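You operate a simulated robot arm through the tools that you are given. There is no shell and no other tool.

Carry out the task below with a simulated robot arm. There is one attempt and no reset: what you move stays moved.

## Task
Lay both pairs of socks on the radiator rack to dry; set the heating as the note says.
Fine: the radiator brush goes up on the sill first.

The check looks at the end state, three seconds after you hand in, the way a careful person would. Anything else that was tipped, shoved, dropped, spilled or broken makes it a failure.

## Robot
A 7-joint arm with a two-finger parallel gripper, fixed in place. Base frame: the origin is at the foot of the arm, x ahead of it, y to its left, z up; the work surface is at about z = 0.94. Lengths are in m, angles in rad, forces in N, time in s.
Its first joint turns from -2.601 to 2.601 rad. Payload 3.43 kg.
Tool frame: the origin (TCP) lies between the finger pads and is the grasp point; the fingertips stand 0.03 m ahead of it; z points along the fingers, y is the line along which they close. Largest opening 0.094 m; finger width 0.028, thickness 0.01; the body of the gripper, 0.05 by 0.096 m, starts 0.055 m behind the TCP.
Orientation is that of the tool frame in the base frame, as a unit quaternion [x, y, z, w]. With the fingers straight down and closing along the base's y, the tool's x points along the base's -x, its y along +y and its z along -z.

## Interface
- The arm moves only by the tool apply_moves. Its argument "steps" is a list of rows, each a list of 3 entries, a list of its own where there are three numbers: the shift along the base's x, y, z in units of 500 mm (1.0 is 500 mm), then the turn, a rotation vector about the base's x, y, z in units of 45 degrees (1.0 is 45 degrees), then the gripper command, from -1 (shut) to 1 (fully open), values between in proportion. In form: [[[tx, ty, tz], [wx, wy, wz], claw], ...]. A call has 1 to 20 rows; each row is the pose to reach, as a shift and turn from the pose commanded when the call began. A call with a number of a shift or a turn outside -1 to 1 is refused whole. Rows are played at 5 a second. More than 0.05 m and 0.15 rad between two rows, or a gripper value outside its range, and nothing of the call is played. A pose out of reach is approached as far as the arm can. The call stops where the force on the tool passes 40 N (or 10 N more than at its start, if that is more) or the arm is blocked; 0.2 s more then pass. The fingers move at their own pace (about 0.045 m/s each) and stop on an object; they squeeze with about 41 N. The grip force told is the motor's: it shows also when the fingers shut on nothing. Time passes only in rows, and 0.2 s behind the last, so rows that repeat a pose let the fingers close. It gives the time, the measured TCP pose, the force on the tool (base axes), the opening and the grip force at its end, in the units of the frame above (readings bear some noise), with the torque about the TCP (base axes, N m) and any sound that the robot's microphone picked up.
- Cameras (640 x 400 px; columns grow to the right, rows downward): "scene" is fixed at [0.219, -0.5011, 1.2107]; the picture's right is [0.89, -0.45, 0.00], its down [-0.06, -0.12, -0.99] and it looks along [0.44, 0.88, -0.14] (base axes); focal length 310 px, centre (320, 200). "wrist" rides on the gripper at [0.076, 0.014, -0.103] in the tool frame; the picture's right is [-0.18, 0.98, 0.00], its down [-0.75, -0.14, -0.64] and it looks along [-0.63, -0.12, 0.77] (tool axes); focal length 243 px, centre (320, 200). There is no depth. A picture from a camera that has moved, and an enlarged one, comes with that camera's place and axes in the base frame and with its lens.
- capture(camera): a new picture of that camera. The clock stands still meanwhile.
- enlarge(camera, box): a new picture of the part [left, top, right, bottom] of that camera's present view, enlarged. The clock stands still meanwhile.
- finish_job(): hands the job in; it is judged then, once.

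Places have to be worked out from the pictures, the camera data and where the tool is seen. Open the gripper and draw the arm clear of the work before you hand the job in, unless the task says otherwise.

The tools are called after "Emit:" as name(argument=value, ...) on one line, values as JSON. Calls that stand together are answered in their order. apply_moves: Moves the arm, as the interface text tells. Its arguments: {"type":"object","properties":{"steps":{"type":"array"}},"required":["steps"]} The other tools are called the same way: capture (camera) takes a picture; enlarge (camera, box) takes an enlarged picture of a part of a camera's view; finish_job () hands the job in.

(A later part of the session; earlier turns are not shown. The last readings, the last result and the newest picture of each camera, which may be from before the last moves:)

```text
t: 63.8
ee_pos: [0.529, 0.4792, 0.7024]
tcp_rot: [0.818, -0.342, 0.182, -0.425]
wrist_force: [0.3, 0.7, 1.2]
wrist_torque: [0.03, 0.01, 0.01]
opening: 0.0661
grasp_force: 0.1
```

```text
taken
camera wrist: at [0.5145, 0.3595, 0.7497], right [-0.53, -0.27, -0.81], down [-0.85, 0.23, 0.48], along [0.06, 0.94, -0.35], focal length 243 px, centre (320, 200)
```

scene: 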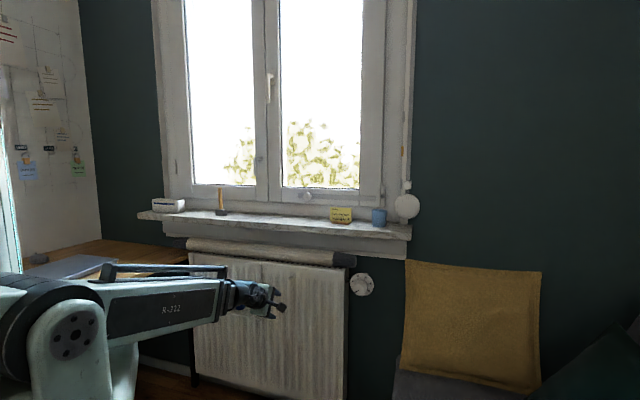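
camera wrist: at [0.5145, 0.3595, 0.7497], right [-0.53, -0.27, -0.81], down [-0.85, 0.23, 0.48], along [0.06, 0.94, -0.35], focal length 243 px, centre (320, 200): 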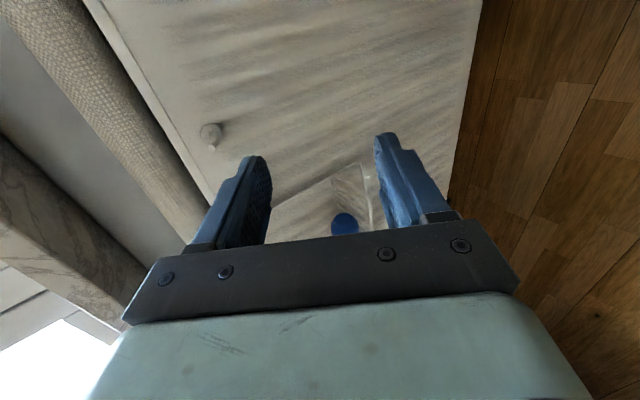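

Half way, all fine. Second leg: on to s≈0.30 with the tool fully horizontal.

Emit:
apply_moves(steps=[[[0.0509, -0.0562, 0.0034], [0.0786, -0.0786, 0], 0.6], [[0.1018, -0.1123, 0.0069], [0.1571, -0.1571, 0], 0.6], [[0.1527, -0.1685, 0.0103], [0.2357, -0.2357, 0], 0.6], [[0.2037, -0.2247, 0.0137], [0.3143, -0.3143, 0], 0.6], [[0.2546, -0.2809, 0.0171], [0.3929, -0.3929, 0], 0.6], [[0.3055, -0.337, 0.0206], [0.4714, -0.4714, 0], 0.6], [[0.3564, -0.3932, 0.024], [0.55, -0.55, 0], 0.6], [[0.3564, -0.3932, 0.024], [0.55, -0.55, 0], 0.6]])

Emit:
capture(camera="scene")

Emit:
capture(camera="wrist")

```text
t: 65.6
ee_pos: [0.6982, 0.3491, 0.8336]
tcp_rot: [0.721, -0.326, 0.233, -0.565]
wrist_force: [0.4, -0.2, 1.0]
wrist_torque: [0.01, 0.02, -0.03]
opening: 0.0754
grasp_force: 0.0
out of reach, approached as far as the arm can: row 3, 4, 5, 6, 7, 8
```

```text
taken
```

scene: 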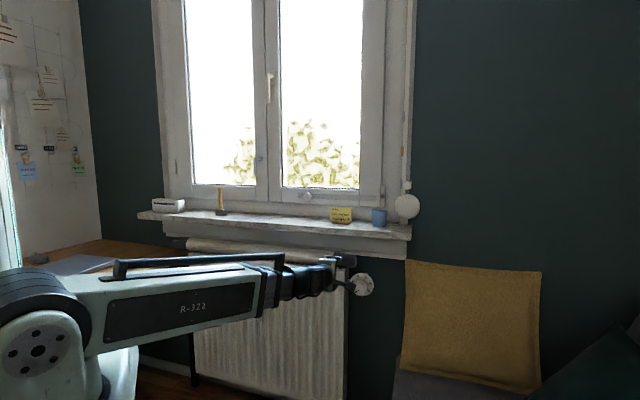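

```text
taken
camera wrist: at [0.6736, 0.2227, 0.8437], right [-0.33, -0.01, -0.94], down [-0.93, 0.15, 0.32], along [0.14, 0.99, -0.06], focal length 243 px, centre (320, 200)
```

wrist: 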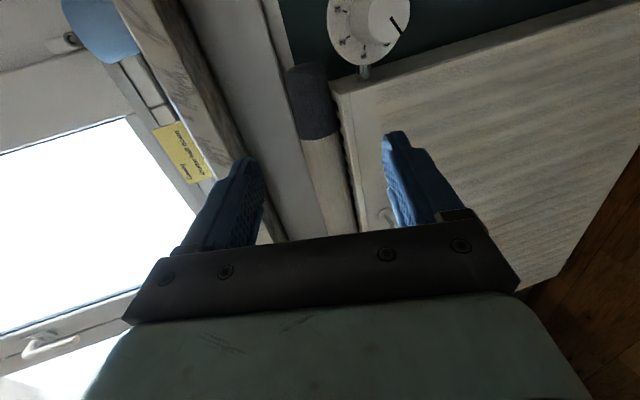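

The horizontal pose is inside the arm's near limit here: it stopped higher (z≈0.83) and 15° short of level. Farther out it should be reachable, so I move 8 cm toward the wall, still clear of the knob and sill, and see how the pose settles.

Emit:
apply_moves(steps=[[[0.028, 0.028, 0], [0, 0, 0], 0.6], [[0.056, 0.056, 0], [0, 0, 0], 0.6], [[0.084, 0.084, 0], [0, 0, 0], 0.6], [[0.113, 0.113, 0], [0, 0, 0], 0.6], [[0.113, 0.113, 0], [0, 0, 0], 0.6]])

Emit:
capture(camera="wrist")

Emit:
capture(camera="scene")

```text
t: 66.8
ee_pos: [0.7541, 0.4082, 0.8371]
tcp_rot: [0.721, -0.326, 0.234, -0.565]
wrist_force: [-0.1, -0.4, -0.4]
wrist_torque: [0.02, 0.02, 0.0]
opening: 0.0752
grasp_force: 0.1
```

```text
taken
camera wrist: at [0.7288, 0.2812, 0.8477], right [-0.33, -0.01, -0.94], down [-0.93, 0.15, 0.32], along [0.14, 0.99, -0.06], focal length 243 px, centre (320, 200)
```

wrist: 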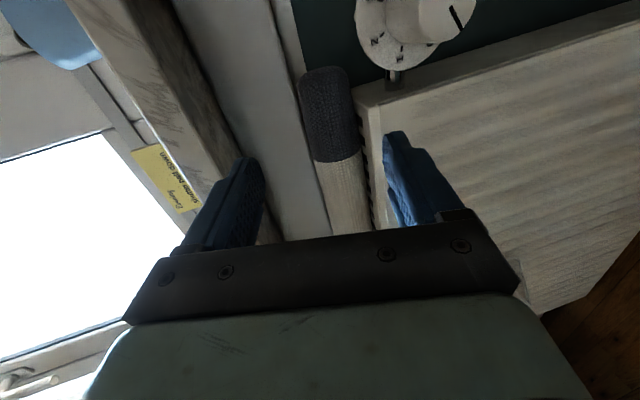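

```text
taken
```

scene: 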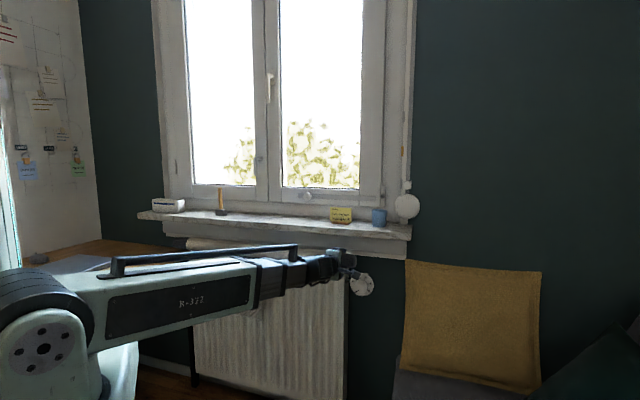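

The base pose for moves is the actual one, so I now correct the 15° orientation error and shift to s≈0.30, n≈0.81, z≈0.75, still about 5 cm short of the knob's face.

Emit:
apply_moves(steps=[[[0.0154, -0.0238, -0.0435], [0.0492, -0.0653, 0.0115], 0.6], [[0.0307, -0.0477, -0.087], [0.0983, -0.1307, 0.0229], 0.6], [[0.0461, -0.0715, -0.1305], [0.1475, -0.196, 0.0344], 0.6], [[0.0614, -0.0953, -0.174], [0.1966, -0.2613, 0.0458], 0.6], [[0.0614, -0.0953, -0.174], [0.1966, -0.2613, 0.0458], 0.6]])

Emit:
capture(camera="wrist")

Emit:
enlarge(camera="scene", box=[290, 230, 430, 320])

```text
t: 68.0
ee_pos: [0.7778, 0.3948, 0.8518]
tcp_rot: [0.707, -0.321, 0.24, -0.583]
wrist_force: [-0.3, -0.1, -0.1]
wrist_torque: [0.0, 0.02, -0.01]
opening: 0.0753
grasp_force: 0.2
out of reach, approached as far as the arm can: row 1, 2, 3, 4, 5
```

```text
taken
camera wrist: at [0.7522, 0.2674, 0.8573], right [-0.3, 0.02, -0.95], down [-0.94, 0.14, 0.3], along [0.14, 0.99, -0.02], focal length 243 px, centre (320, 200)
```

wrist: 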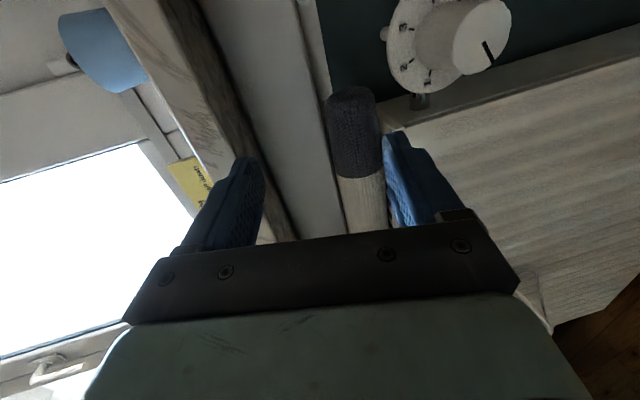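

```text
4.44 times, centred on (360, 275) of scene
camera zoom: at [0.219, -0.5011, 1.2107], right [0.89, -0.45, 0.0], down [-0.06, -0.12, -0.99], along [0.44, 0.88, -0.14], focal length 1379 px, centre (142, -133)
```

zoom: 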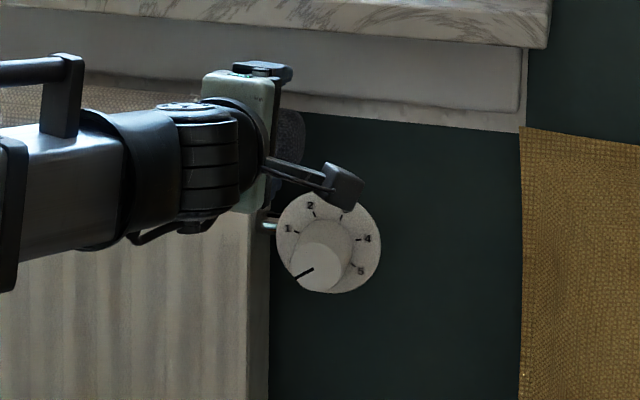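

Still blocked: with the camera on the right side the last wrist joint seems to run into its limit when the tool levels out. I roll the tool back about its own axis by +90° (camera underneath), which should free that joint; first 45°.

Emit:
apply_moves(steps=[[[0, 0, 0], [0.0892, 0.0838, -0.0257], 0.6], [[0, 0, 0], [0.1784, 0.1676, -0.0514], 0.6], [[0, 0, 0], [0.2676, 0.2514, -0.0771], 0.6], [[0, 0, 0], [0.3568, 0.3352, -0.1029], 0.6], [[0, 0, 0], [0.446, 0.4189, -0.1286], 0.6], [[0, 0, 0], [0.5352, 0.5027, -0.1543], 0.6], [[0, 0, 0], [0.6244, 0.5865, -0.18], 0.6], [[0, 0, 0], [0.7136, 0.6703, -0.2057], 0.6], [[0, 0, 0], [0.7136, 0.6703, -0.2057], 0.6]])

Emit:
apply_moves(steps=[[[0, 0, 0], [0.0892, 0.0838, -0.0257], 0.6], [[0, 0, 0], [0.1784, 0.1676, -0.0514], 0.6], [[0, 0, 0], [0.2676, 0.2514, -0.0771], 0.6], [[0, 0, 0], [0.3568, 0.3352, -0.1029], 0.6], [[0, 0, 0], [0.446, 0.4189, -0.1286], 0.6], [[0, 0, 0], [0.5352, 0.5027, -0.1543], 0.6], [[0, 0, 0], [0.6244, 0.5865, -0.18], 0.6], [[0, 0, 0], [0.7136, 0.6703, -0.2057], 0.6], [[0, 0, 0], [0.7136, 0.6703, -0.2057], 0.6]])

Emit:
capture(camera="wrist")

Emit:
capture(camera="scene")

```text
t: 70.0
ee_pos: [0.776, 0.3931, 0.8493]
tcp_rot: [-0.53, 0.567, 0.002, 0.631]
wrist_force: [0.3, 0.9, 0.4]
wrist_torque: [0.01, -0.02, 0.0]
opening: 0.0751
grasp_force: 0.0
```

```text
t: 72.0
ee_pos: [0.7765, 0.3935, 0.8498]
tcp_rot: [-0.271, 0.726, 0.244, 0.583]
wrist_force: [-1.3, 0.0, 0.5]
wrist_torque: [-0.04, 0.01, 0.02]
opening: 0.0755
grasp_force: 0.0
```

```text
taken
camera wrist: at [0.6788, 0.3263, 0.7967], right [-0.63, 0.74, 0.22], down [-0.23, -0.45, 0.86], along [0.74, 0.5, 0.46], focal length 243 px, centre (320, 200)
```

wrist: 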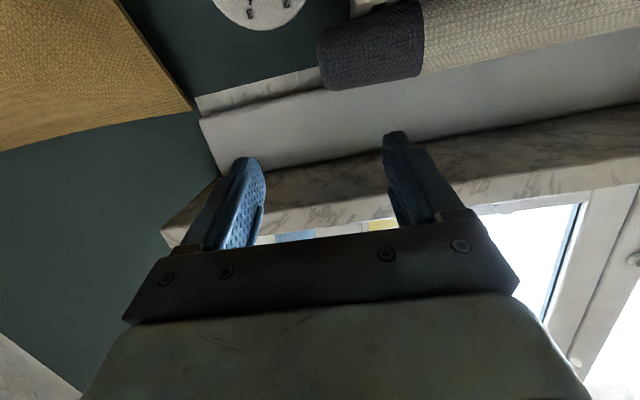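

```text
taken
```

scene: 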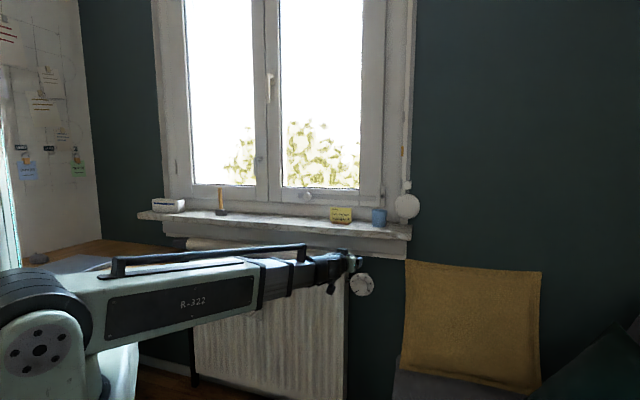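

Roll freed without trouble. Now I correct the remaining tilt to true horizontal and come down to z≈0.75 in front of the knob, at n≈0.80.

Emit:
apply_moves(steps=[[[0.001, -0.0202, -0.05], [0.0359, -0.0549, 0.0114], 0.6], [[0.0021, -0.0403, -0.1], [0.0718, -0.1098, 0.0228], 0.6], [[0.0032, -0.0605, -0.15], [0.1077, -0.1646, 0.0342], 0.6], [[0.0042, -0.0806, -0.2], [0.1436, -0.2195, 0.0456], 0.6], [[0.0042, -0.0806, -0.2], [0.1436, -0.2195, 0.0456], 0.6]])

Emit:
capture(camera="wrist")

Emit:
enlarge(camera="scene", box=[290, 230, 430, 320])

```text
t: 73.2
ee_pos: [0.7792, 0.3535, 0.7485]
tcp_rot: [-0.271, 0.653, 0.27, 0.653]
wrist_force: [-0.6, -0.3, 0.3]
wrist_torque: [0.0, -0.02, 0.01]
opening: 0.0752
grasp_force: 0.0
```

```text
taken
camera wrist: at [0.6944, 0.2905, 0.6737], right [-0.7, 0.7, 0.18], down [-0.35, -0.55, 0.75], along [0.62, 0.46, 0.63], focal length 243 px, centre (320, 200)
```

wrist: 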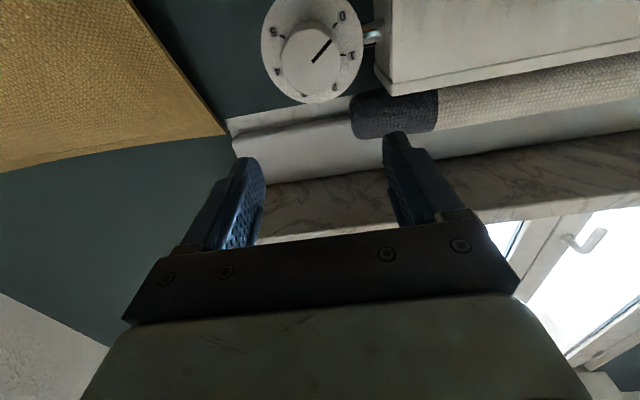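

```text
4.44 times, centred on (360, 275) of scene
camera zoom: at [0.219, -0.5011, 1.2107], right [0.89, -0.45, 0.0], down [-0.06, -0.12, -0.99], along [0.44, 0.88, -0.14], focal length 1379 px, centre (142, -133)
```

zoom: 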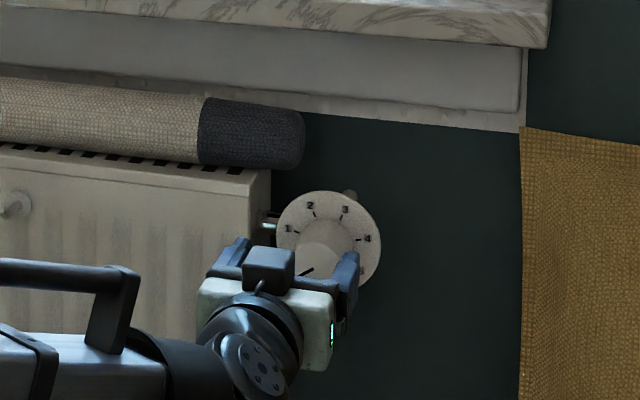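

Now the tool is exactly horizontal, pointing at the wall (s=0.301, n=0.801, z=0.749). I enlarge the knob to locate its axis precisely.

Emit:
enlarge(camera="wrist", box=[240, 0, 400, 110])

Emit:
enlarge(camera="scene", box=[335, 255, 395, 300])

```text
3.64 times, centred on (320, 55) of wrist
camera zoom: at [0.6944, 0.2905, 0.6737], right [-0.7, 0.7, 0.18], down [-0.35, -0.55, 0.75], along [0.62, 0.46, 0.63], focal length 882 px, centre (320, 727)
```

zoom: 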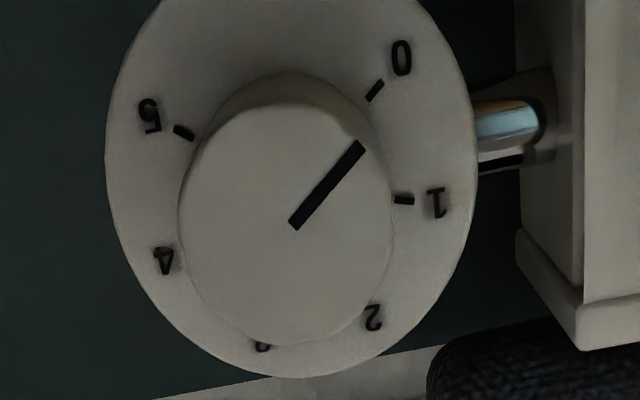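

```text
8.89 times, centred on (365, 278) of scene
camera zoom: at [0.219, -0.5011, 1.2107], right [0.89, -0.45, 0.0], down [-0.06, -0.12, -0.99], along [0.44, 0.88, -0.14], focal length 2757 px, centre (-80, -489)
```

zoom: 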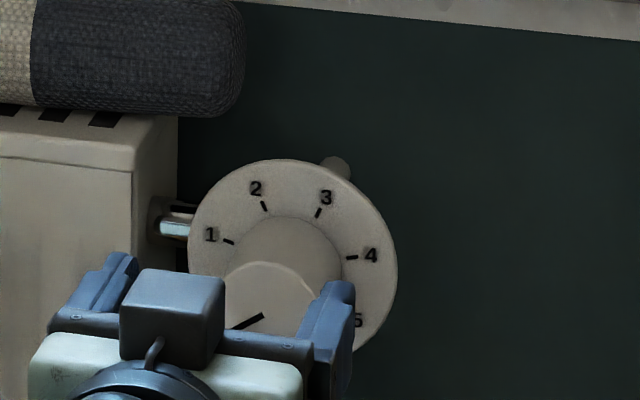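

Triangulating both views, the knob's front centre is at s=0.298, n=0.899, z=0.709, radius about 22 mm, with the radiator's corner close by on its left. I line up on that axis (z=0.709, opening 60 mm) before going in.

Emit:
apply_moves(steps=[[[-0.0021, 0.0021, -0.04], [0, 0, 0], 0.28], [[-0.0042, 0.0042, -0.079], [0, 0, 0], 0.28], [[-0.0042, 0.0042, -0.079], [0, 0, 0], 0.28]])

Emit:
capture(camera="wrist")

Emit:
enlarge(camera="wrist", box=[220, 50, 420, 190])

Emit:
enlarge(camera="scene", box=[320, 250, 400, 310])

```text
t: 74.0
ee_pos: [0.777, 0.3553, 0.709]
tcp_rot: [-0.27, 0.653, 0.271, 0.653]
wrist_force: [0.6, -0.9, -0.2]
wrist_torque: [0.03, 0.0, 0.0]
opening: 0.0602
grasp_force: 0.0
```

```text
taken
camera wrist: at [0.6925, 0.2926, 0.634], right [-0.7, 0.69, 0.18], down [-0.35, -0.55, 0.75], along [0.63, 0.46, 0.63], focal length 243 px, centre (320, 200)
```

wrist: 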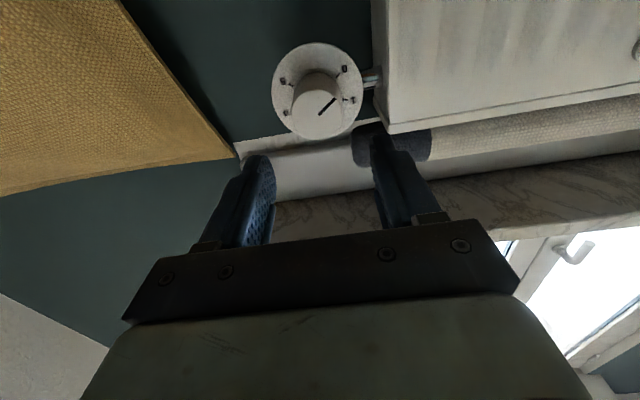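

```text
2.86 times, centred on (320, 120) of wrist
camera zoom: at [0.6925, 0.2926, 0.634], right [-0.7, 0.69, 0.18], down [-0.35, -0.55, 0.75], along [0.63, 0.46, 0.63], focal length 693 px, centre (320, 429)
```

zoom: 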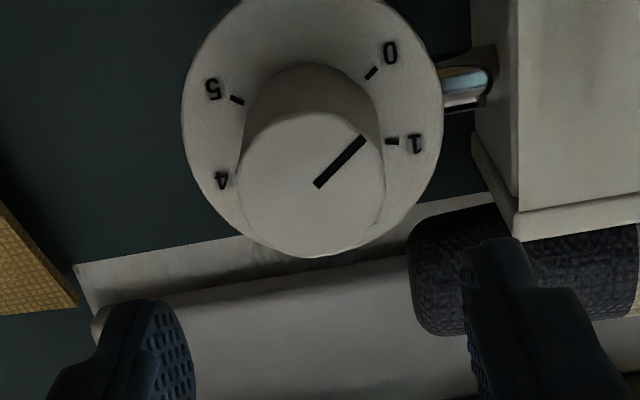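

```text
6.67 times, centred on (360, 280) of scene
camera zoom: at [0.219, -0.5011, 1.2107], right [0.89, -0.45, 0.0], down [-0.06, -0.12, -0.99], along [0.44, 0.88, -0.14], focal length 2068 px, centre (53, -333)
```

zoom: 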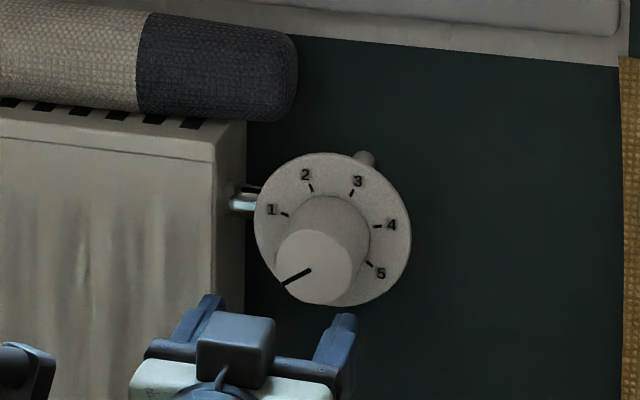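

The closer view puts the axis at s≈0.3005, z≈0.7075. I correct by 2 mm and advance until the fingertips are just short of the knob's face.

Emit:
apply_moves(steps=[[[0.0338, 0.0272, -0.0015], [0, 0, 0], 0.28], [[0.0641, 0.0575, -0.003], [0, 0, 0], 0.28], [[0.0944, 0.0878, -0.003], [0, 0, 0], 0.28], [[0.0944, 0.0878, -0.003], [0, 0, 0], 0.28]])

Emit:
capture(camera="wrist")

Emit:
enlarge(camera="scene", box=[320, 250, 400, 310])

```text
t: 75.0
ee_pos: [0.8239, 0.3996, 0.7092]
tcp_rot: [-0.272, 0.654, 0.269, 0.653]
wrist_force: [-0.3, -0.1, -0.1]
wrist_torque: [-0.02, 0.02, -0.01]
opening: 0.0603
grasp_force: 0.1
```

```text
taken
camera wrist: at [0.7395, 0.3361, 0.6326], right [-0.7, 0.7, 0.18], down [-0.35, -0.55, 0.76], along [0.63, 0.46, 0.63], focal length 243 px, centre (320, 200)
```

wrist: 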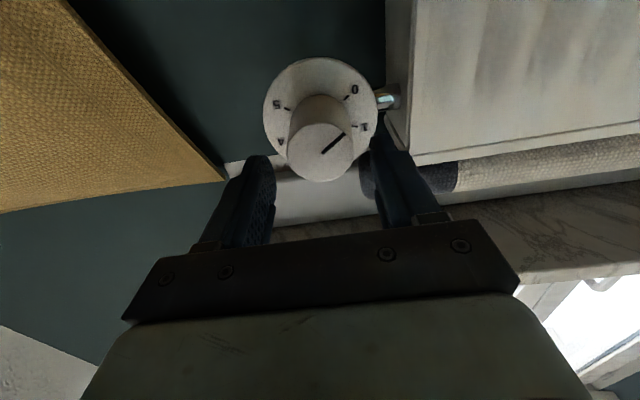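

```text
6.67 times, centred on (360, 280) of scene
camera zoom: at [0.219, -0.5011, 1.2107], right [0.89, -0.45, 0.0], down [-0.06, -0.12, -0.99], along [0.44, 0.88, -0.14], focal length 2068 px, centre (53, -333)
```

zoom: 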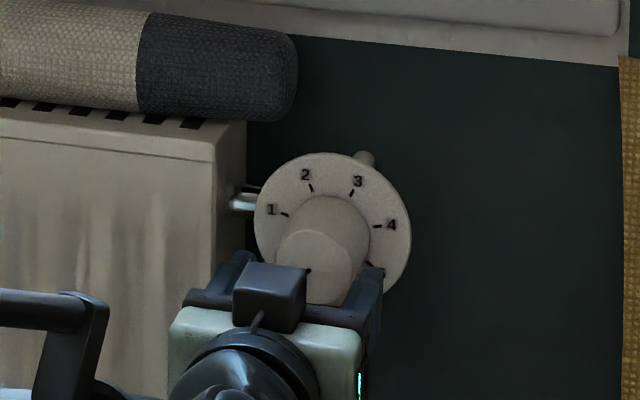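

The knob's face projects exactly where the tool axis should meet it. I move in 3.6 cm so the fingers straddle the knob.

Emit:
apply_moves(steps=[[[0.0255, 0.0255, 0], [0, 0, 0], 0.28], [[0.0509, 0.0509, 0], [0, 0, 0], 0.28], [[0.0509, 0.0509, 0], [0, 0, 0], 0.28]])

Emit:
capture(camera="wrist")

Emit:
enlarge(camera="wrist", box=[220, 80, 420, 220])

Emit:
enlarge(camera="scene", box=[320, 250, 400, 310])

```text
t: 75.8
ee_pos: [0.8495, 0.4237, 0.7078]
tcp_rot: [-0.271, 0.654, 0.269, 0.653]
wrist_force: [-0.3, 0.3, -0.4]
wrist_torque: [0.0, -0.04, -0.02]
opening: 0.0603
grasp_force: 0.0
```

```text
taken
camera wrist: at [0.7656, 0.3608, 0.6324], right [-0.7, 0.7, 0.18], down [-0.35, -0.55, 0.76], along [0.63, 0.46, 0.63], focal length 243 px, centre (320, 200)
```

wrist: 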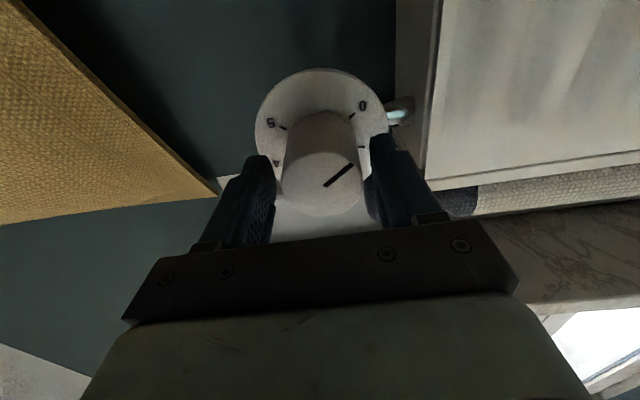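

```text
2.86 times, centred on (320, 150) of wrist
camera zoom: at [0.7656, 0.3608, 0.6324], right [-0.7, 0.7, 0.18], down [-0.35, -0.55, 0.76], along [0.63, 0.46, 0.63], focal length 693 px, centre (320, 343)
```

zoom: 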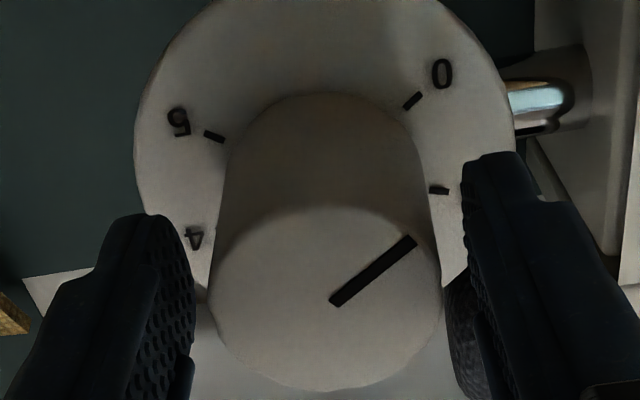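

```text
6.67 times, centred on (360, 280) of scene
camera zoom: at [0.219, -0.5011, 1.2107], right [0.89, -0.45, 0.0], down [-0.06, -0.12, -0.99], along [0.44, 0.88, -0.14], focal length 2068 px, centre (53, -333)
```

zoom: 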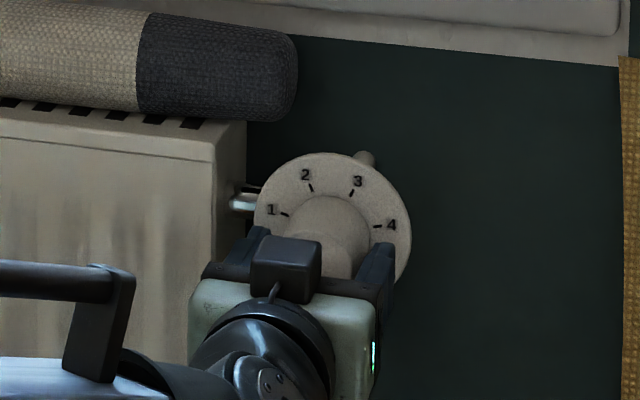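

Centred within 1 mm. I close on the knob and read the forces.

Emit:
apply_moves(steps=[[[0, 0, 0], [0, 0, 0], 0.1], [[0, 0, 0], [0, 0, 0], -0.05], [[0, 0, 0], [0, 0, 0], -1], [[0, 0, 0], [0, 0, 0], -1], [[0, 0, 0], [0, 0, 0], -1]])

Emit:
enlarge(camera="wrist", box=[220, 80, 420, 220])

```text
t: 77.0
ee_pos: [0.8494, 0.4242, 0.7086]
tcp_rot: [-0.273, 0.653, 0.271, 0.653]
wrist_force: [-5.4, 5.9, -1.1]
wrist_torque: [0.02, -0.01, 0.28]
opening: 0.0459
grasp_force: 45.3
```

```text
2.86 times, centred on (320, 150) of wrist
camera zoom: at [0.7651, 0.3611, 0.6324], right [-0.7, 0.69, 0.18], down [-0.35, -0.55, 0.76], along [0.62, 0.46, 0.63], focal length 693 px, centre (320, 343)
```

zoom: 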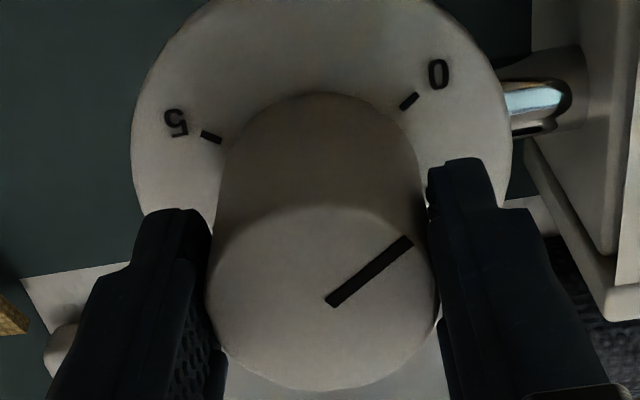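

Gripped (46 mm), with a mild 8 N side load that I relieve by 1 mm. I turn the first 20° clockwise (as seen from the room) and check that the pointer follows.

Emit:
apply_moves(steps=[[[-0.0014, 0.0014, 0], [0, 0, 0], -1], [[-0.0014, 0.0014, 0], [0.0786, 0.0786, 0], -1], [[-0.0014, 0.0014, 0], [0.1571, 0.1571, 0], -1], [[-0.0014, 0.0014, 0], [0.2357, 0.2357, 0], -1], [[-0.0014, 0.0014, 0], [0.3143, 0.3143, 0], -1], [[-0.0014, 0.0014, 0], [0.3143, 0.3143, 0], -1]])

Emit:
capture(camera="wrist")

Emit:
enlarge(camera="scene", box=[320, 250, 400, 310])

```text
t: 78.4
ee_pos: [0.8492, 0.4248, 0.708]
tcp_rot: [-0.154, 0.691, 0.379, 0.596]
wrist_force: [-0.9, 0.8, -4.4]
wrist_torque: [-0.18, 0.18, 0.13]
opening: 0.0463
grasp_force: 44.8
```

```text
taken
camera wrist: at [0.7466, 0.3796, 0.6421], right [-0.61, 0.61, 0.51], down [-0.18, -0.73, 0.66], along [0.77, 0.31, 0.55], focal length 243 px, centre (320, 200)
```

wrist: 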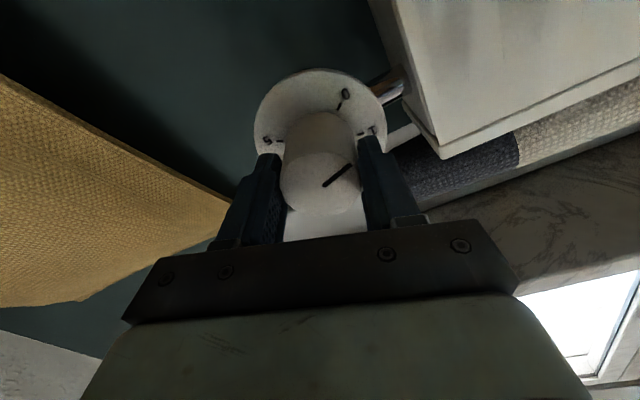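

```text
6.67 times, centred on (360, 280) of scene
camera zoom: at [0.219, -0.5011, 1.2107], right [0.89, -0.45, 0.0], down [-0.06, -0.12, -0.99], along [0.44, 0.88, -0.14], focal length 2068 px, centre (53, -333)
```

zoom: 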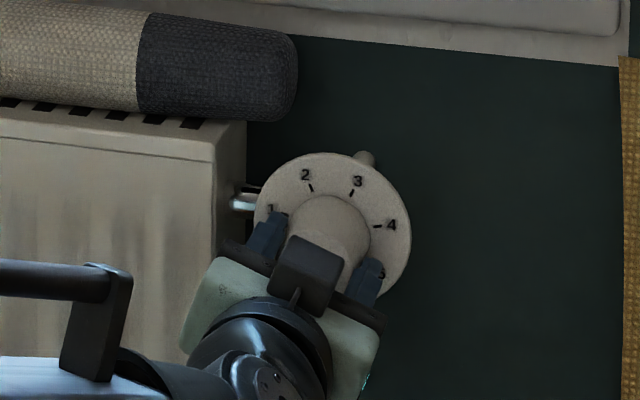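

The knob turns with the gripper in the right direction. I continue with 45° more.

Emit:
apply_moves(steps=[[[0, 0, 0], [0.0786, 0.0786, 0], -1], [[0, 0, 0], [0.1571, 0.1571, 0], -1], [[0, 0, 0], [0.2357, 0.2357, 0], -1], [[0, 0, 0], [0.3143, 0.3143, 0], -1], [[0, 0, 0], [0.3929, 0.3929, 0], -1], [[0, 0, 0], [0.4714, 0.4714, 0], -1], [[0, 0, 0], [0.55, 0.55, 0], -1], [[0, 0, 0], [0.6286, 0.6286, 0], -1], [[0, 0, 0], [0.7071, 0.7071, 0], -1], [[0, 0, 0], [0.7071, 0.7071, 0], -1]])

Emit:
capture(camera="wrist")

Emit:
enlarge(camera="scene", box=[300, 230, 420, 320])

```text
t: 80.6
ee_pos: [0.8474, 0.4262, 0.7098]
tcp_rot: [0.122, 0.697, 0.578, 0.405]
wrist_force: [-25.7, 5.6, -18.3]
wrist_torque: [-0.19, 0.18, 0.68]
opening: 0.0461
grasp_force: 45.3
```

```text
taken
camera wrist: at [0.7209, 0.4052, 0.6903], right [-0.18, 0.18, 0.97], down [0.07, -0.98, 0.19], along [0.98, 0.11, 0.16], focal length 243 px, centre (320, 200)
```

wrist: 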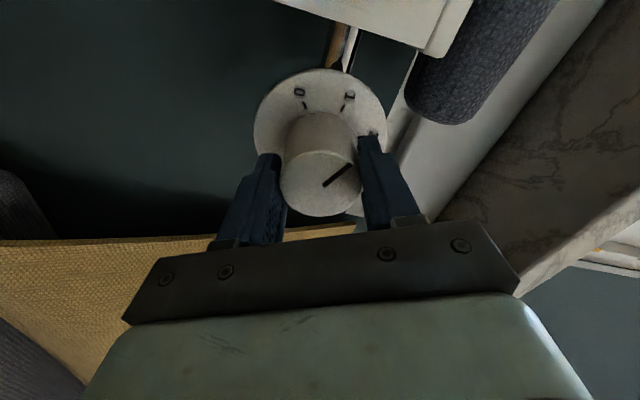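

```text
4.44 times, centred on (360, 275) of scene
camera zoom: at [0.219, -0.5011, 1.2107], right [0.89, -0.45, 0.0], down [-0.06, -0.12, -0.99], along [0.44, 0.88, -0.14], focal length 1379 px, centre (142, -133)
```

zoom: 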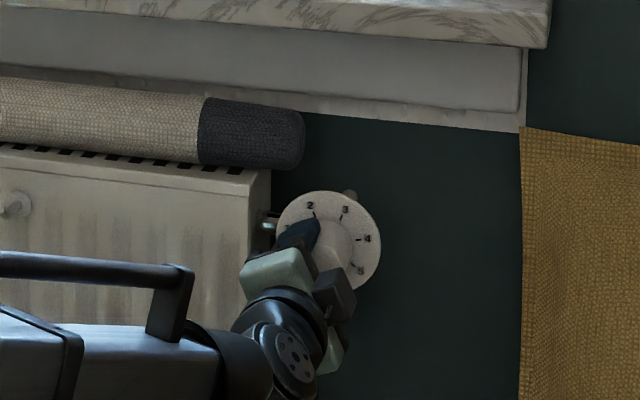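

The turn works, but a side load has built up (about 22 N sideways, 18 N down): my turning axis lies roughly 3 mm off the knob's. I first relieve it by shifting the tool with the force.

Emit:
apply_moves(steps=[[[-0.0024, 0.001, -0.0019], [0, 0, 0], -1], [[-0.0048, 0.002, -0.0038], [0, 0, 0], -1], [[-0.0048, 0.002, -0.0038], [0, 0, 0], -1]])

```text
t: 81.4
ee_pos: [0.8483, 0.4256, 0.7081]
tcp_rot: [0.122, 0.695, 0.58, 0.407]
wrist_force: [2.6, -1.3, 9.8]
wrist_torque: [0.23, -0.22, -0.16]
opening: 0.0463
grasp_force: 44.8
```

The load is relieved, and the response gives a stiffness of about 12 N/mm, so the knob's axis is about 2 mm left of my grip centre. I turn another 45°, shifting along the matching small arc.

Emit:
apply_moves(steps=[[[0.0001, -0.0001, 0.0006], [0.0786, 0.0786, 0], -1], [[-0.0001, 0.0001, 0.0008], [0.1571, 0.1571, 0], -1], [[-0.0002, 0.0002, 0.0009], [0.2357, 0.2357, 0], -1], [[-0.0004, 0.0004, 0.001], [0.3143, 0.3143, 0], -1], [[-0.0006, 0.0006, 0.0011], [0.3929, 0.3929, 0], -1], [[-0.0008, 0.0008, 0.0012], [0.4714, 0.4714, 0], -1], [[-0.001, 0.001, 0.0014], [0.55, 0.55, 0], -1], [[-0.0013, 0.0013, 0.0016], [0.6286, 0.6286, 0], -1], [[-0.0015, 0.0015, 0.0017], [0.7071, 0.7071, 0], -1], [[-0.0015, 0.0015, 0.0017], [0.7071, 0.7071, 0], -1]])

Emit:
capture(camera="wrist")

Emit:
enlarge(camera="scene", box=[300, 230, 420, 320])

```text
t: 82.3
ee_pos: [0.8475, 0.427, 0.7087]
tcp_rot: [0.227, 0.668, 0.635, 0.314]
wrist_force: [-0.8, -2.4, 4.2]
wrist_torque: [-0.09, 0.09, -0.07]
opening: 0.0461
grasp_force: 44.6
stopped in row 4: the force on the tool passed its limit at 42 N (the readings are from after the stop); the commanded pose is now the measured one
```

```text
taken
camera wrist: at [0.7191, 0.4073, 0.7137], right [0.04, -0.04, 1.0], down [0.09, -1.0, -0.05], along [1.0, 0.09, -0.03], focal length 243 px, centre (320, 200)
```

wrist: 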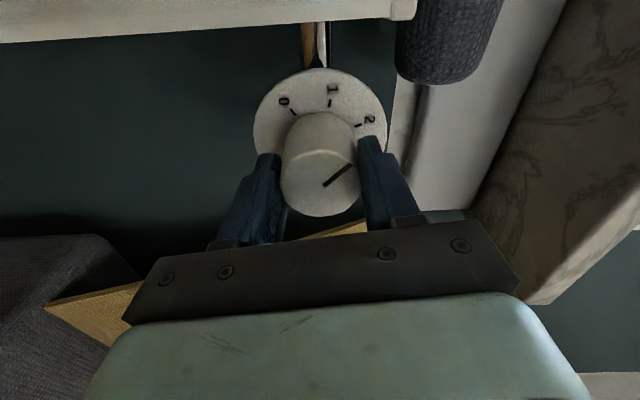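

```text
4.44 times, centred on (360, 275) of scene
camera zoom: at [0.219, -0.5011, 1.2107], right [0.89, -0.45, 0.0], down [-0.06, -0.12, -0.99], along [0.44, 0.88, -0.14], focal length 1379 px, centre (142, -133)
```

zoom: 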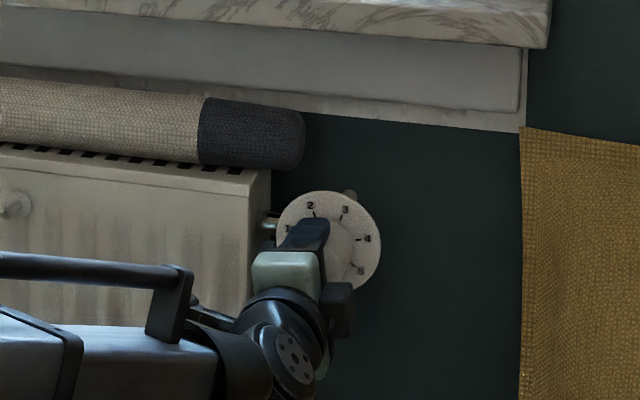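

It stopped at a roll of 82° when the load briefly passed the limit; it is relaxed again now and the pointer still follows the fingers. I go on in smaller turns, checking the force each time.

Emit:
apply_moves(steps=[[[0, 0, 0], [0.0524, 0.0524, 0], -1], [[0, 0, 0], [0.1048, 0.1048, 0], -1], [[0, 0, 0], [0.1571, 0.1571, 0], -1], [[0, 0, 0], [0.1571, 0.1571, 0], -1]])

```text
t: 83.3
ee_pos: [0.8471, 0.426, 0.7102]
tcp_rot: [0.284, 0.646, 0.661, 0.256]
wrist_force: [-0.6, -3.1, 9.8]
wrist_torque: [0.14, -0.2, -0.12]
opening: 0.0462
grasp_force: 45.3
```

Load stays low (10 N). I ease up 0.8 mm and turn another 15°.

Emit:
apply_moves(steps=[[[0, 0, 0.0016], [0, 0, 0], -1], [[0, 0, 0.0016], [0.0589, 0.0589, 0], -1], [[0, 0, 0.0016], [0.1179, 0.1179, 0], -1], [[0, 0, 0.0016], [0.1768, 0.1768, 0], -1], [[0, 0, 0.0016], [0.2357, 0.2357, 0], -1], [[0, 0, 0.0016], [0.2357, 0.2357, 0], -1]])

```text
t: 84.8
ee_pos: [0.8482, 0.4253, 0.7114]
tcp_rot: [0.367, 0.603, 0.688, 0.168]
wrist_force: [1.9, -5.8, 7.5]
wrist_torque: [0.28, -0.36, 0.01]
opening: 0.046
grasp_force: 45.3
```

Roll is now about 107° with only about 9 N of load. I ease that off and turn 20° more.

Emit:
apply_moves(steps=[[[0.0007, -0.0007, 0.0012], [0, 0, 0], -1], [[0.0007, -0.0007, 0.0012], [0.0629, 0.0629, 0], -1], [[0.0007, -0.0007, 0.0012], [0.1257, 0.1257, 0], -1], [[0.0007, -0.0007, 0.0012], [0.1886, 0.1886, 0], -1], [[0.0007, -0.0007, 0.0012], [0.2514, 0.2514, 0], -1], [[0.0007, -0.0007, 0.0012], [0.3143, 0.3143, 0], -1], [[0.0007, -0.0007, 0.0012], [0.3143, 0.3143, 0], -1]])

Emit:
capture(camera="wrist")

Emit:
enlarge(camera="scene", box=[300, 230, 420, 320])

```text
t: 86.3
ee_pos: [0.8482, 0.4261, 0.711]
tcp_rot: [0.466, 0.53, 0.707, 0.046]
wrist_force: [-6.2, -3.7, 3.2]
wrist_torque: [-0.06, 0.15, -0.25]
opening: 0.0462
grasp_force: 45.0
```

```text
taken
camera wrist: at [0.7372, 0.389, 0.7687], right [0.52, -0.53, 0.67], down [-0.09, -0.81, -0.57], along [0.85, 0.24, -0.48], focal length 243 px, centre (320, 200)
```

wrist: 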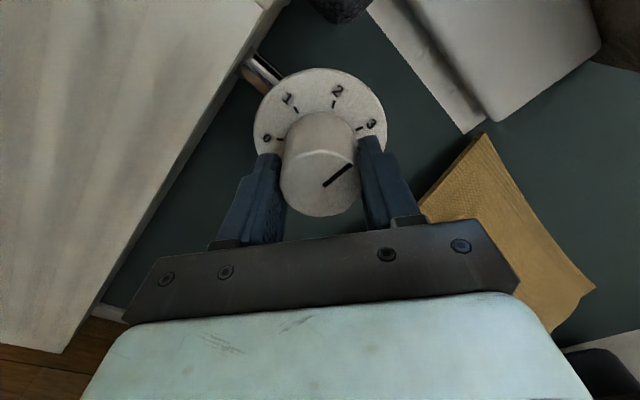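

```text
4.44 times, centred on (360, 275) of scene
camera zoom: at [0.219, -0.5011, 1.2107], right [0.89, -0.45, 0.0], down [-0.06, -0.12, -0.99], along [0.44, 0.88, -0.14], focal length 1379 px, centre (142, -133)
```

zoom: 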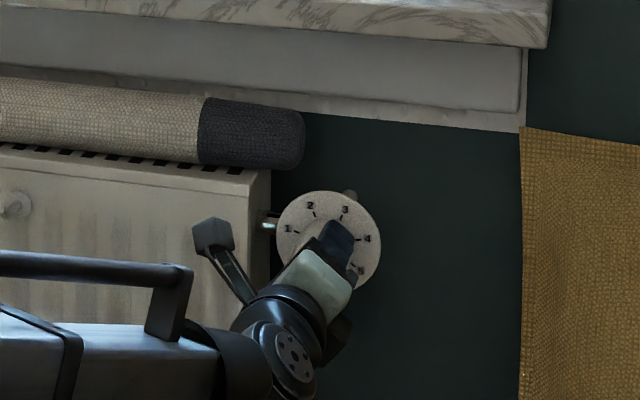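

Pointer still fixed between the fingers; roll is 127°, load low (7 N). I continue with 27° more.

Emit:
apply_moves(steps=[[[-0.0003, -0.0003, 0.0004], [0.0707, 0.0707, 0], -1], [[-0.0003, -0.0003, 0.0004], [0.1414, 0.1414, 0], -1], [[-0.0003, -0.0003, 0.0004], [0.2121, 0.2121, 0], -1], [[-0.0003, -0.0003, 0.0004], [0.2828, 0.2828, 0], -1], [[-0.0003, -0.0003, 0.0004], [0.3536, 0.3536, 0], -1], [[-0.0003, -0.0003, 0.0004], [0.4243, 0.4243, 0], -1], [[-0.0003, -0.0003, 0.0004], [0.4243, 0.4243, 0], -1]])

```text
t: 88.0
ee_pos: [0.8478, 0.4247, 0.7114]
tcp_rot: [0.578, 0.406, 0.698, -0.119]
wrist_force: [12.9, -8.7, 17.4]
wrist_torque: [0.31, -0.43, -0.5]
opening: 0.0462
grasp_force: 45.0
```

Roll about 154°; load has grown to 23 N, so I relieve it first and then turn 20° more.

Emit:
apply_moves(steps=[[[0.0017, -0.0017, 0.0028], [0, 0, 0], -1], [[0.0017, -0.0017, 0.0028], [0.0786, 0.0786, 0], -1], [[0.0017, -0.0017, 0.0028], [0.1571, 0.1571, 0], -1], [[0.0017, -0.0017, 0.0028], [0.2357, 0.2357, 0], -1], [[0.0017, -0.0017, 0.0028], [0.3143, 0.3143, 0], -1], [[0.0017, -0.0017, 0.0028], [0.3143, 0.3143, 0], -1]])

Emit:
capture(camera="wrist")

Emit:
enlarge(camera="scene", box=[300, 230, 420, 320])

```text
t: 89.3
ee_pos: [0.8494, 0.424, 0.7111]
tcp_rot: [0.641, 0.299, 0.666, -0.238]
wrist_force: [-4.8, -3.1, -3.6]
wrist_torque: [0.28, -0.26, 0.26]
opening: 0.0464
grasp_force: 45.1
```

```text
taken
camera wrist: at [0.7795, 0.3469, 0.7893], right [0.7, -0.71, -0.09], down [-0.5, -0.4, -0.76], along [0.5, 0.58, -0.64], focal length 243 px, centre (320, 200)
```

wrist: 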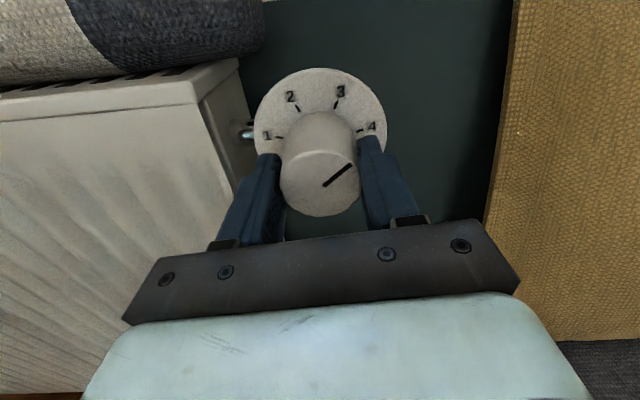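

```text
4.44 times, centred on (360, 275) of scene
camera zoom: at [0.219, -0.5011, 1.2107], right [0.89, -0.45, 0.0], down [-0.06, -0.12, -0.99], along [0.44, 0.88, -0.14], focal length 1379 px, centre (142, -133)
```

zoom: 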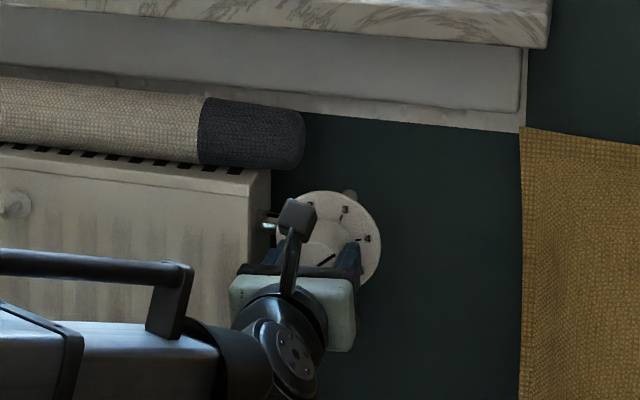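

Now the dial is seen from above: the pointer is between 3 and 4. I enlarge to measure how far the 4 mark still is.

Emit:
enlarge(camera="wrist", box=[240, 55, 400, 225])

Emit:
enlarge(camera="scene", box=[345, 265, 390, 300])

```text
2.35 times, centred on (320, 140) of wrist
camera zoom: at [0.7795, 0.3469, 0.7893], right [0.7, -0.71, -0.09], down [-0.5, -0.4, -0.76], along [0.5, 0.58, -0.64], focal length 571 px, centre (320, 341)
```

zoom: 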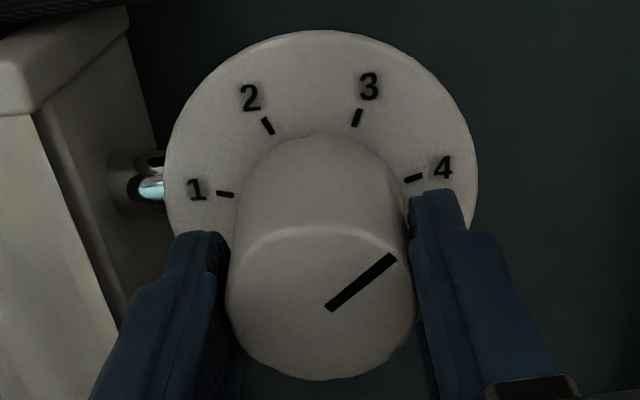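

```text
11.43 times, centred on (368, 282) of scene
camera zoom: at [0.219, -0.5011, 1.2107], right [0.89, -0.45, 0.0], down [-0.06, -0.12, -0.99], along [0.44, 0.88, -0.14], focal length 3545 px, centre (-223, -743)
```

zoom: 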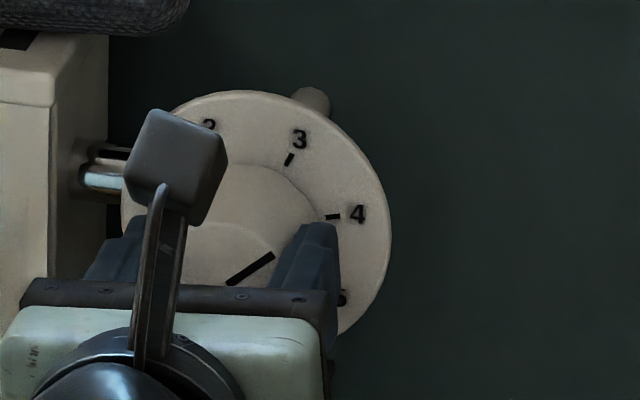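

From this view the pointer is at about 39° above the right horizontal and the 4 mark at 12–14°, so about 26° remain. I turn 26° more.

Emit:
apply_moves(steps=[[[0, 0, -0.0004], [0.0681, 0.0681, 0], -1], [[0, 0, -0.0004], [0.1362, 0.1362, 0], -1], [[0, 0, -0.0004], [0.2043, 0.2043, 0], -1], [[0, 0, -0.0004], [0.2724, 0.2724, 0], -1], [[0, 0, -0.0004], [0.3405, 0.3405, 0], -1], [[0, 0, -0.0004], [0.4086, 0.4086, 0], -1], [[0, 0, -0.0004], [0.4086, 0.4086, 0], -1]])

Emit:
enlarge(camera="wrist", box=[240, 55, 400, 225])

Emit:
enlarge(camera="scene", box=[345, 265, 390, 300])

```text
t: 91.0
ee_pos: [0.8491, 0.4246, 0.7125]
tcp_rot: [0.692, 0.148, 0.595, -0.381]
wrist_force: [3.6, -10.0, -1.0]
wrist_torque: [0.11, -0.18, -0.35]
opening: 0.0463
grasp_force: 45.2
```

```text
2.35 times, centred on (320, 140) of wrist
camera zoom: at [0.8033, 0.323, 0.7785], right [0.6, -0.61, -0.52], down [-0.74, -0.17, -0.65], along [0.31, 0.78, -0.55], focal length 571 px, centre (320, 341)
```

zoom: 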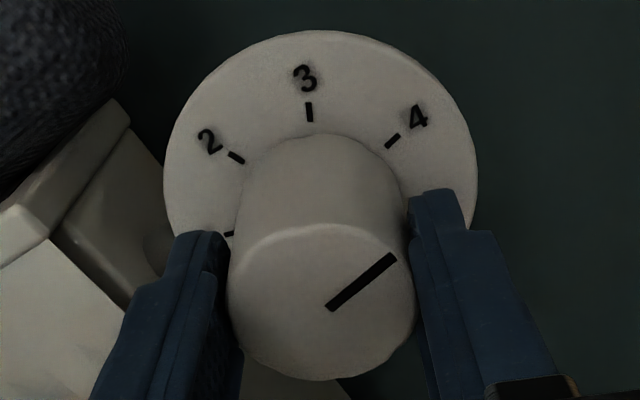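

```text
11.43 times, centred on (368, 282) of scene
camera zoom: at [0.219, -0.5011, 1.2107], right [0.89, -0.45, 0.0], down [-0.06, -0.12, -0.99], along [0.44, 0.88, -0.14], focal length 3545 px, centre (-223, -743)
```

zoom: 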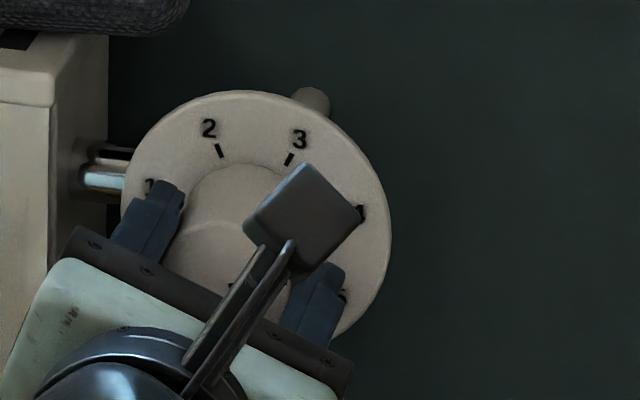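

The pointer now lies at about 13–14° above horizontal, level with the 4 mark (14° by the same measurement). I relieve the small side load, then open just enough to free the knob.

Emit:
apply_moves(steps=[[[0.0011, -0.0011, 0], [0, 0, 0], -1], [[0.0011, -0.0011, 0], [0, 0, 0], -1], [[0.0011, -0.0011, 0], [0, 0, 0], 0.05], [[0.0011, -0.0011, 0], [0, 0, 0], 0.15], [[0.0011, -0.0011, 0], [0, 0, 0], 0.22], [[0.0011, -0.0011, 0], [0, 0, 0], 0.22]])

Emit:
enlarge(camera="wrist", box=[240, 55, 400, 225])

```text
t: 92.3
ee_pos: [0.8499, 0.4252, 0.7121]
tcp_rot: [0.691, 0.149, 0.595, -0.381]
wrist_force: [0.1, 0.2, -0.4]
wrist_torque: [0.0, 0.02, 0.03]
opening: 0.0574
grasp_force: 0.0
```

```text
2.35 times, centred on (320, 140) of wrist
camera zoom: at [0.8034, 0.3232, 0.7786], right [0.6, -0.61, -0.52], down [-0.74, -0.17, -0.66], along [0.31, 0.78, -0.55], focal length 571 px, centre (320, 341)
```

zoom: 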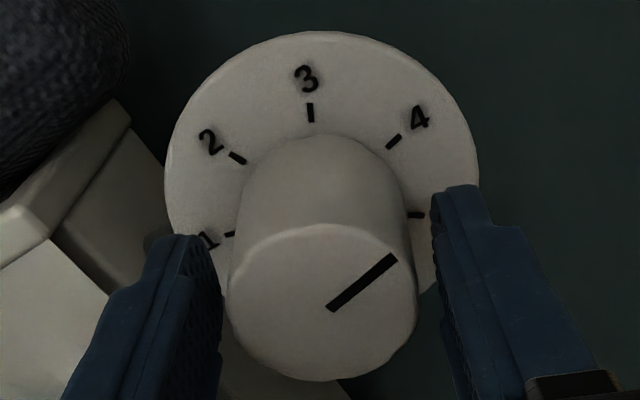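

The knob stayed put on release. I withdraw straight back from it.

Emit:
apply_moves(steps=[[[-0.03, -0.03, 0], [0, 0, 0], 0.22], [[-0.07, -0.07, 0], [0, 0, 0], 0.22], [[-0.11, -0.11, 0], [0, 0, 0], 0.22], [[-0.145, -0.145, 0], [0, 0, 0], 0.22], [[-0.145, -0.145, 0], [0, 0, 0], 0.22]])

Emit:
capture(camera="wrist")

Emit:
enlarge(camera="scene", box=[335, 260, 395, 305])

```text
t: 93.5
ee_pos: [0.7763, 0.3536, 0.7123]
tcp_rot: [0.692, 0.149, 0.595, -0.381]
wrist_force: [0.3, 0.8, -0.3]
wrist_torque: [-0.02, 0.03, -0.03]
opening: 0.0571
grasp_force: 0.0
```

```text
taken
camera wrist: at [0.7306, 0.2516, 0.7789], right [0.6, -0.61, -0.52], down [-0.73, -0.17, -0.66], along [0.31, 0.78, -0.55], focal length 243 px, centre (320, 200)
```

wrist: 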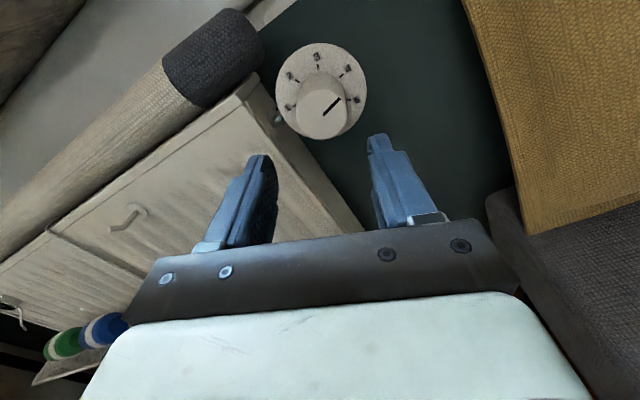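

```text
8.89 times, centred on (365, 282) of scene
camera zoom: at [0.219, -0.5011, 1.2107], right [0.89, -0.45, 0.0], down [-0.06, -0.12, -0.99], along [0.44, 0.88, -0.14], focal length 2757 px, centre (-80, -533)
```

zoom: 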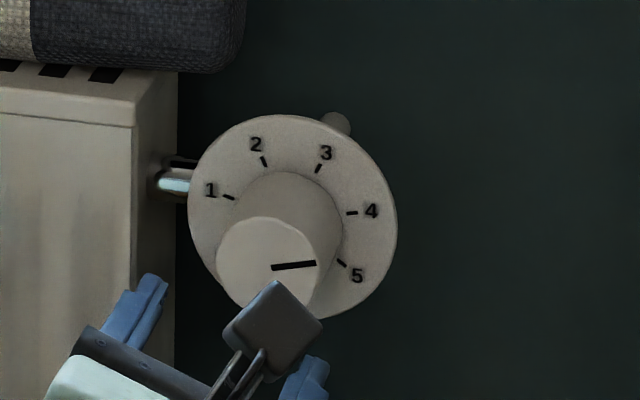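

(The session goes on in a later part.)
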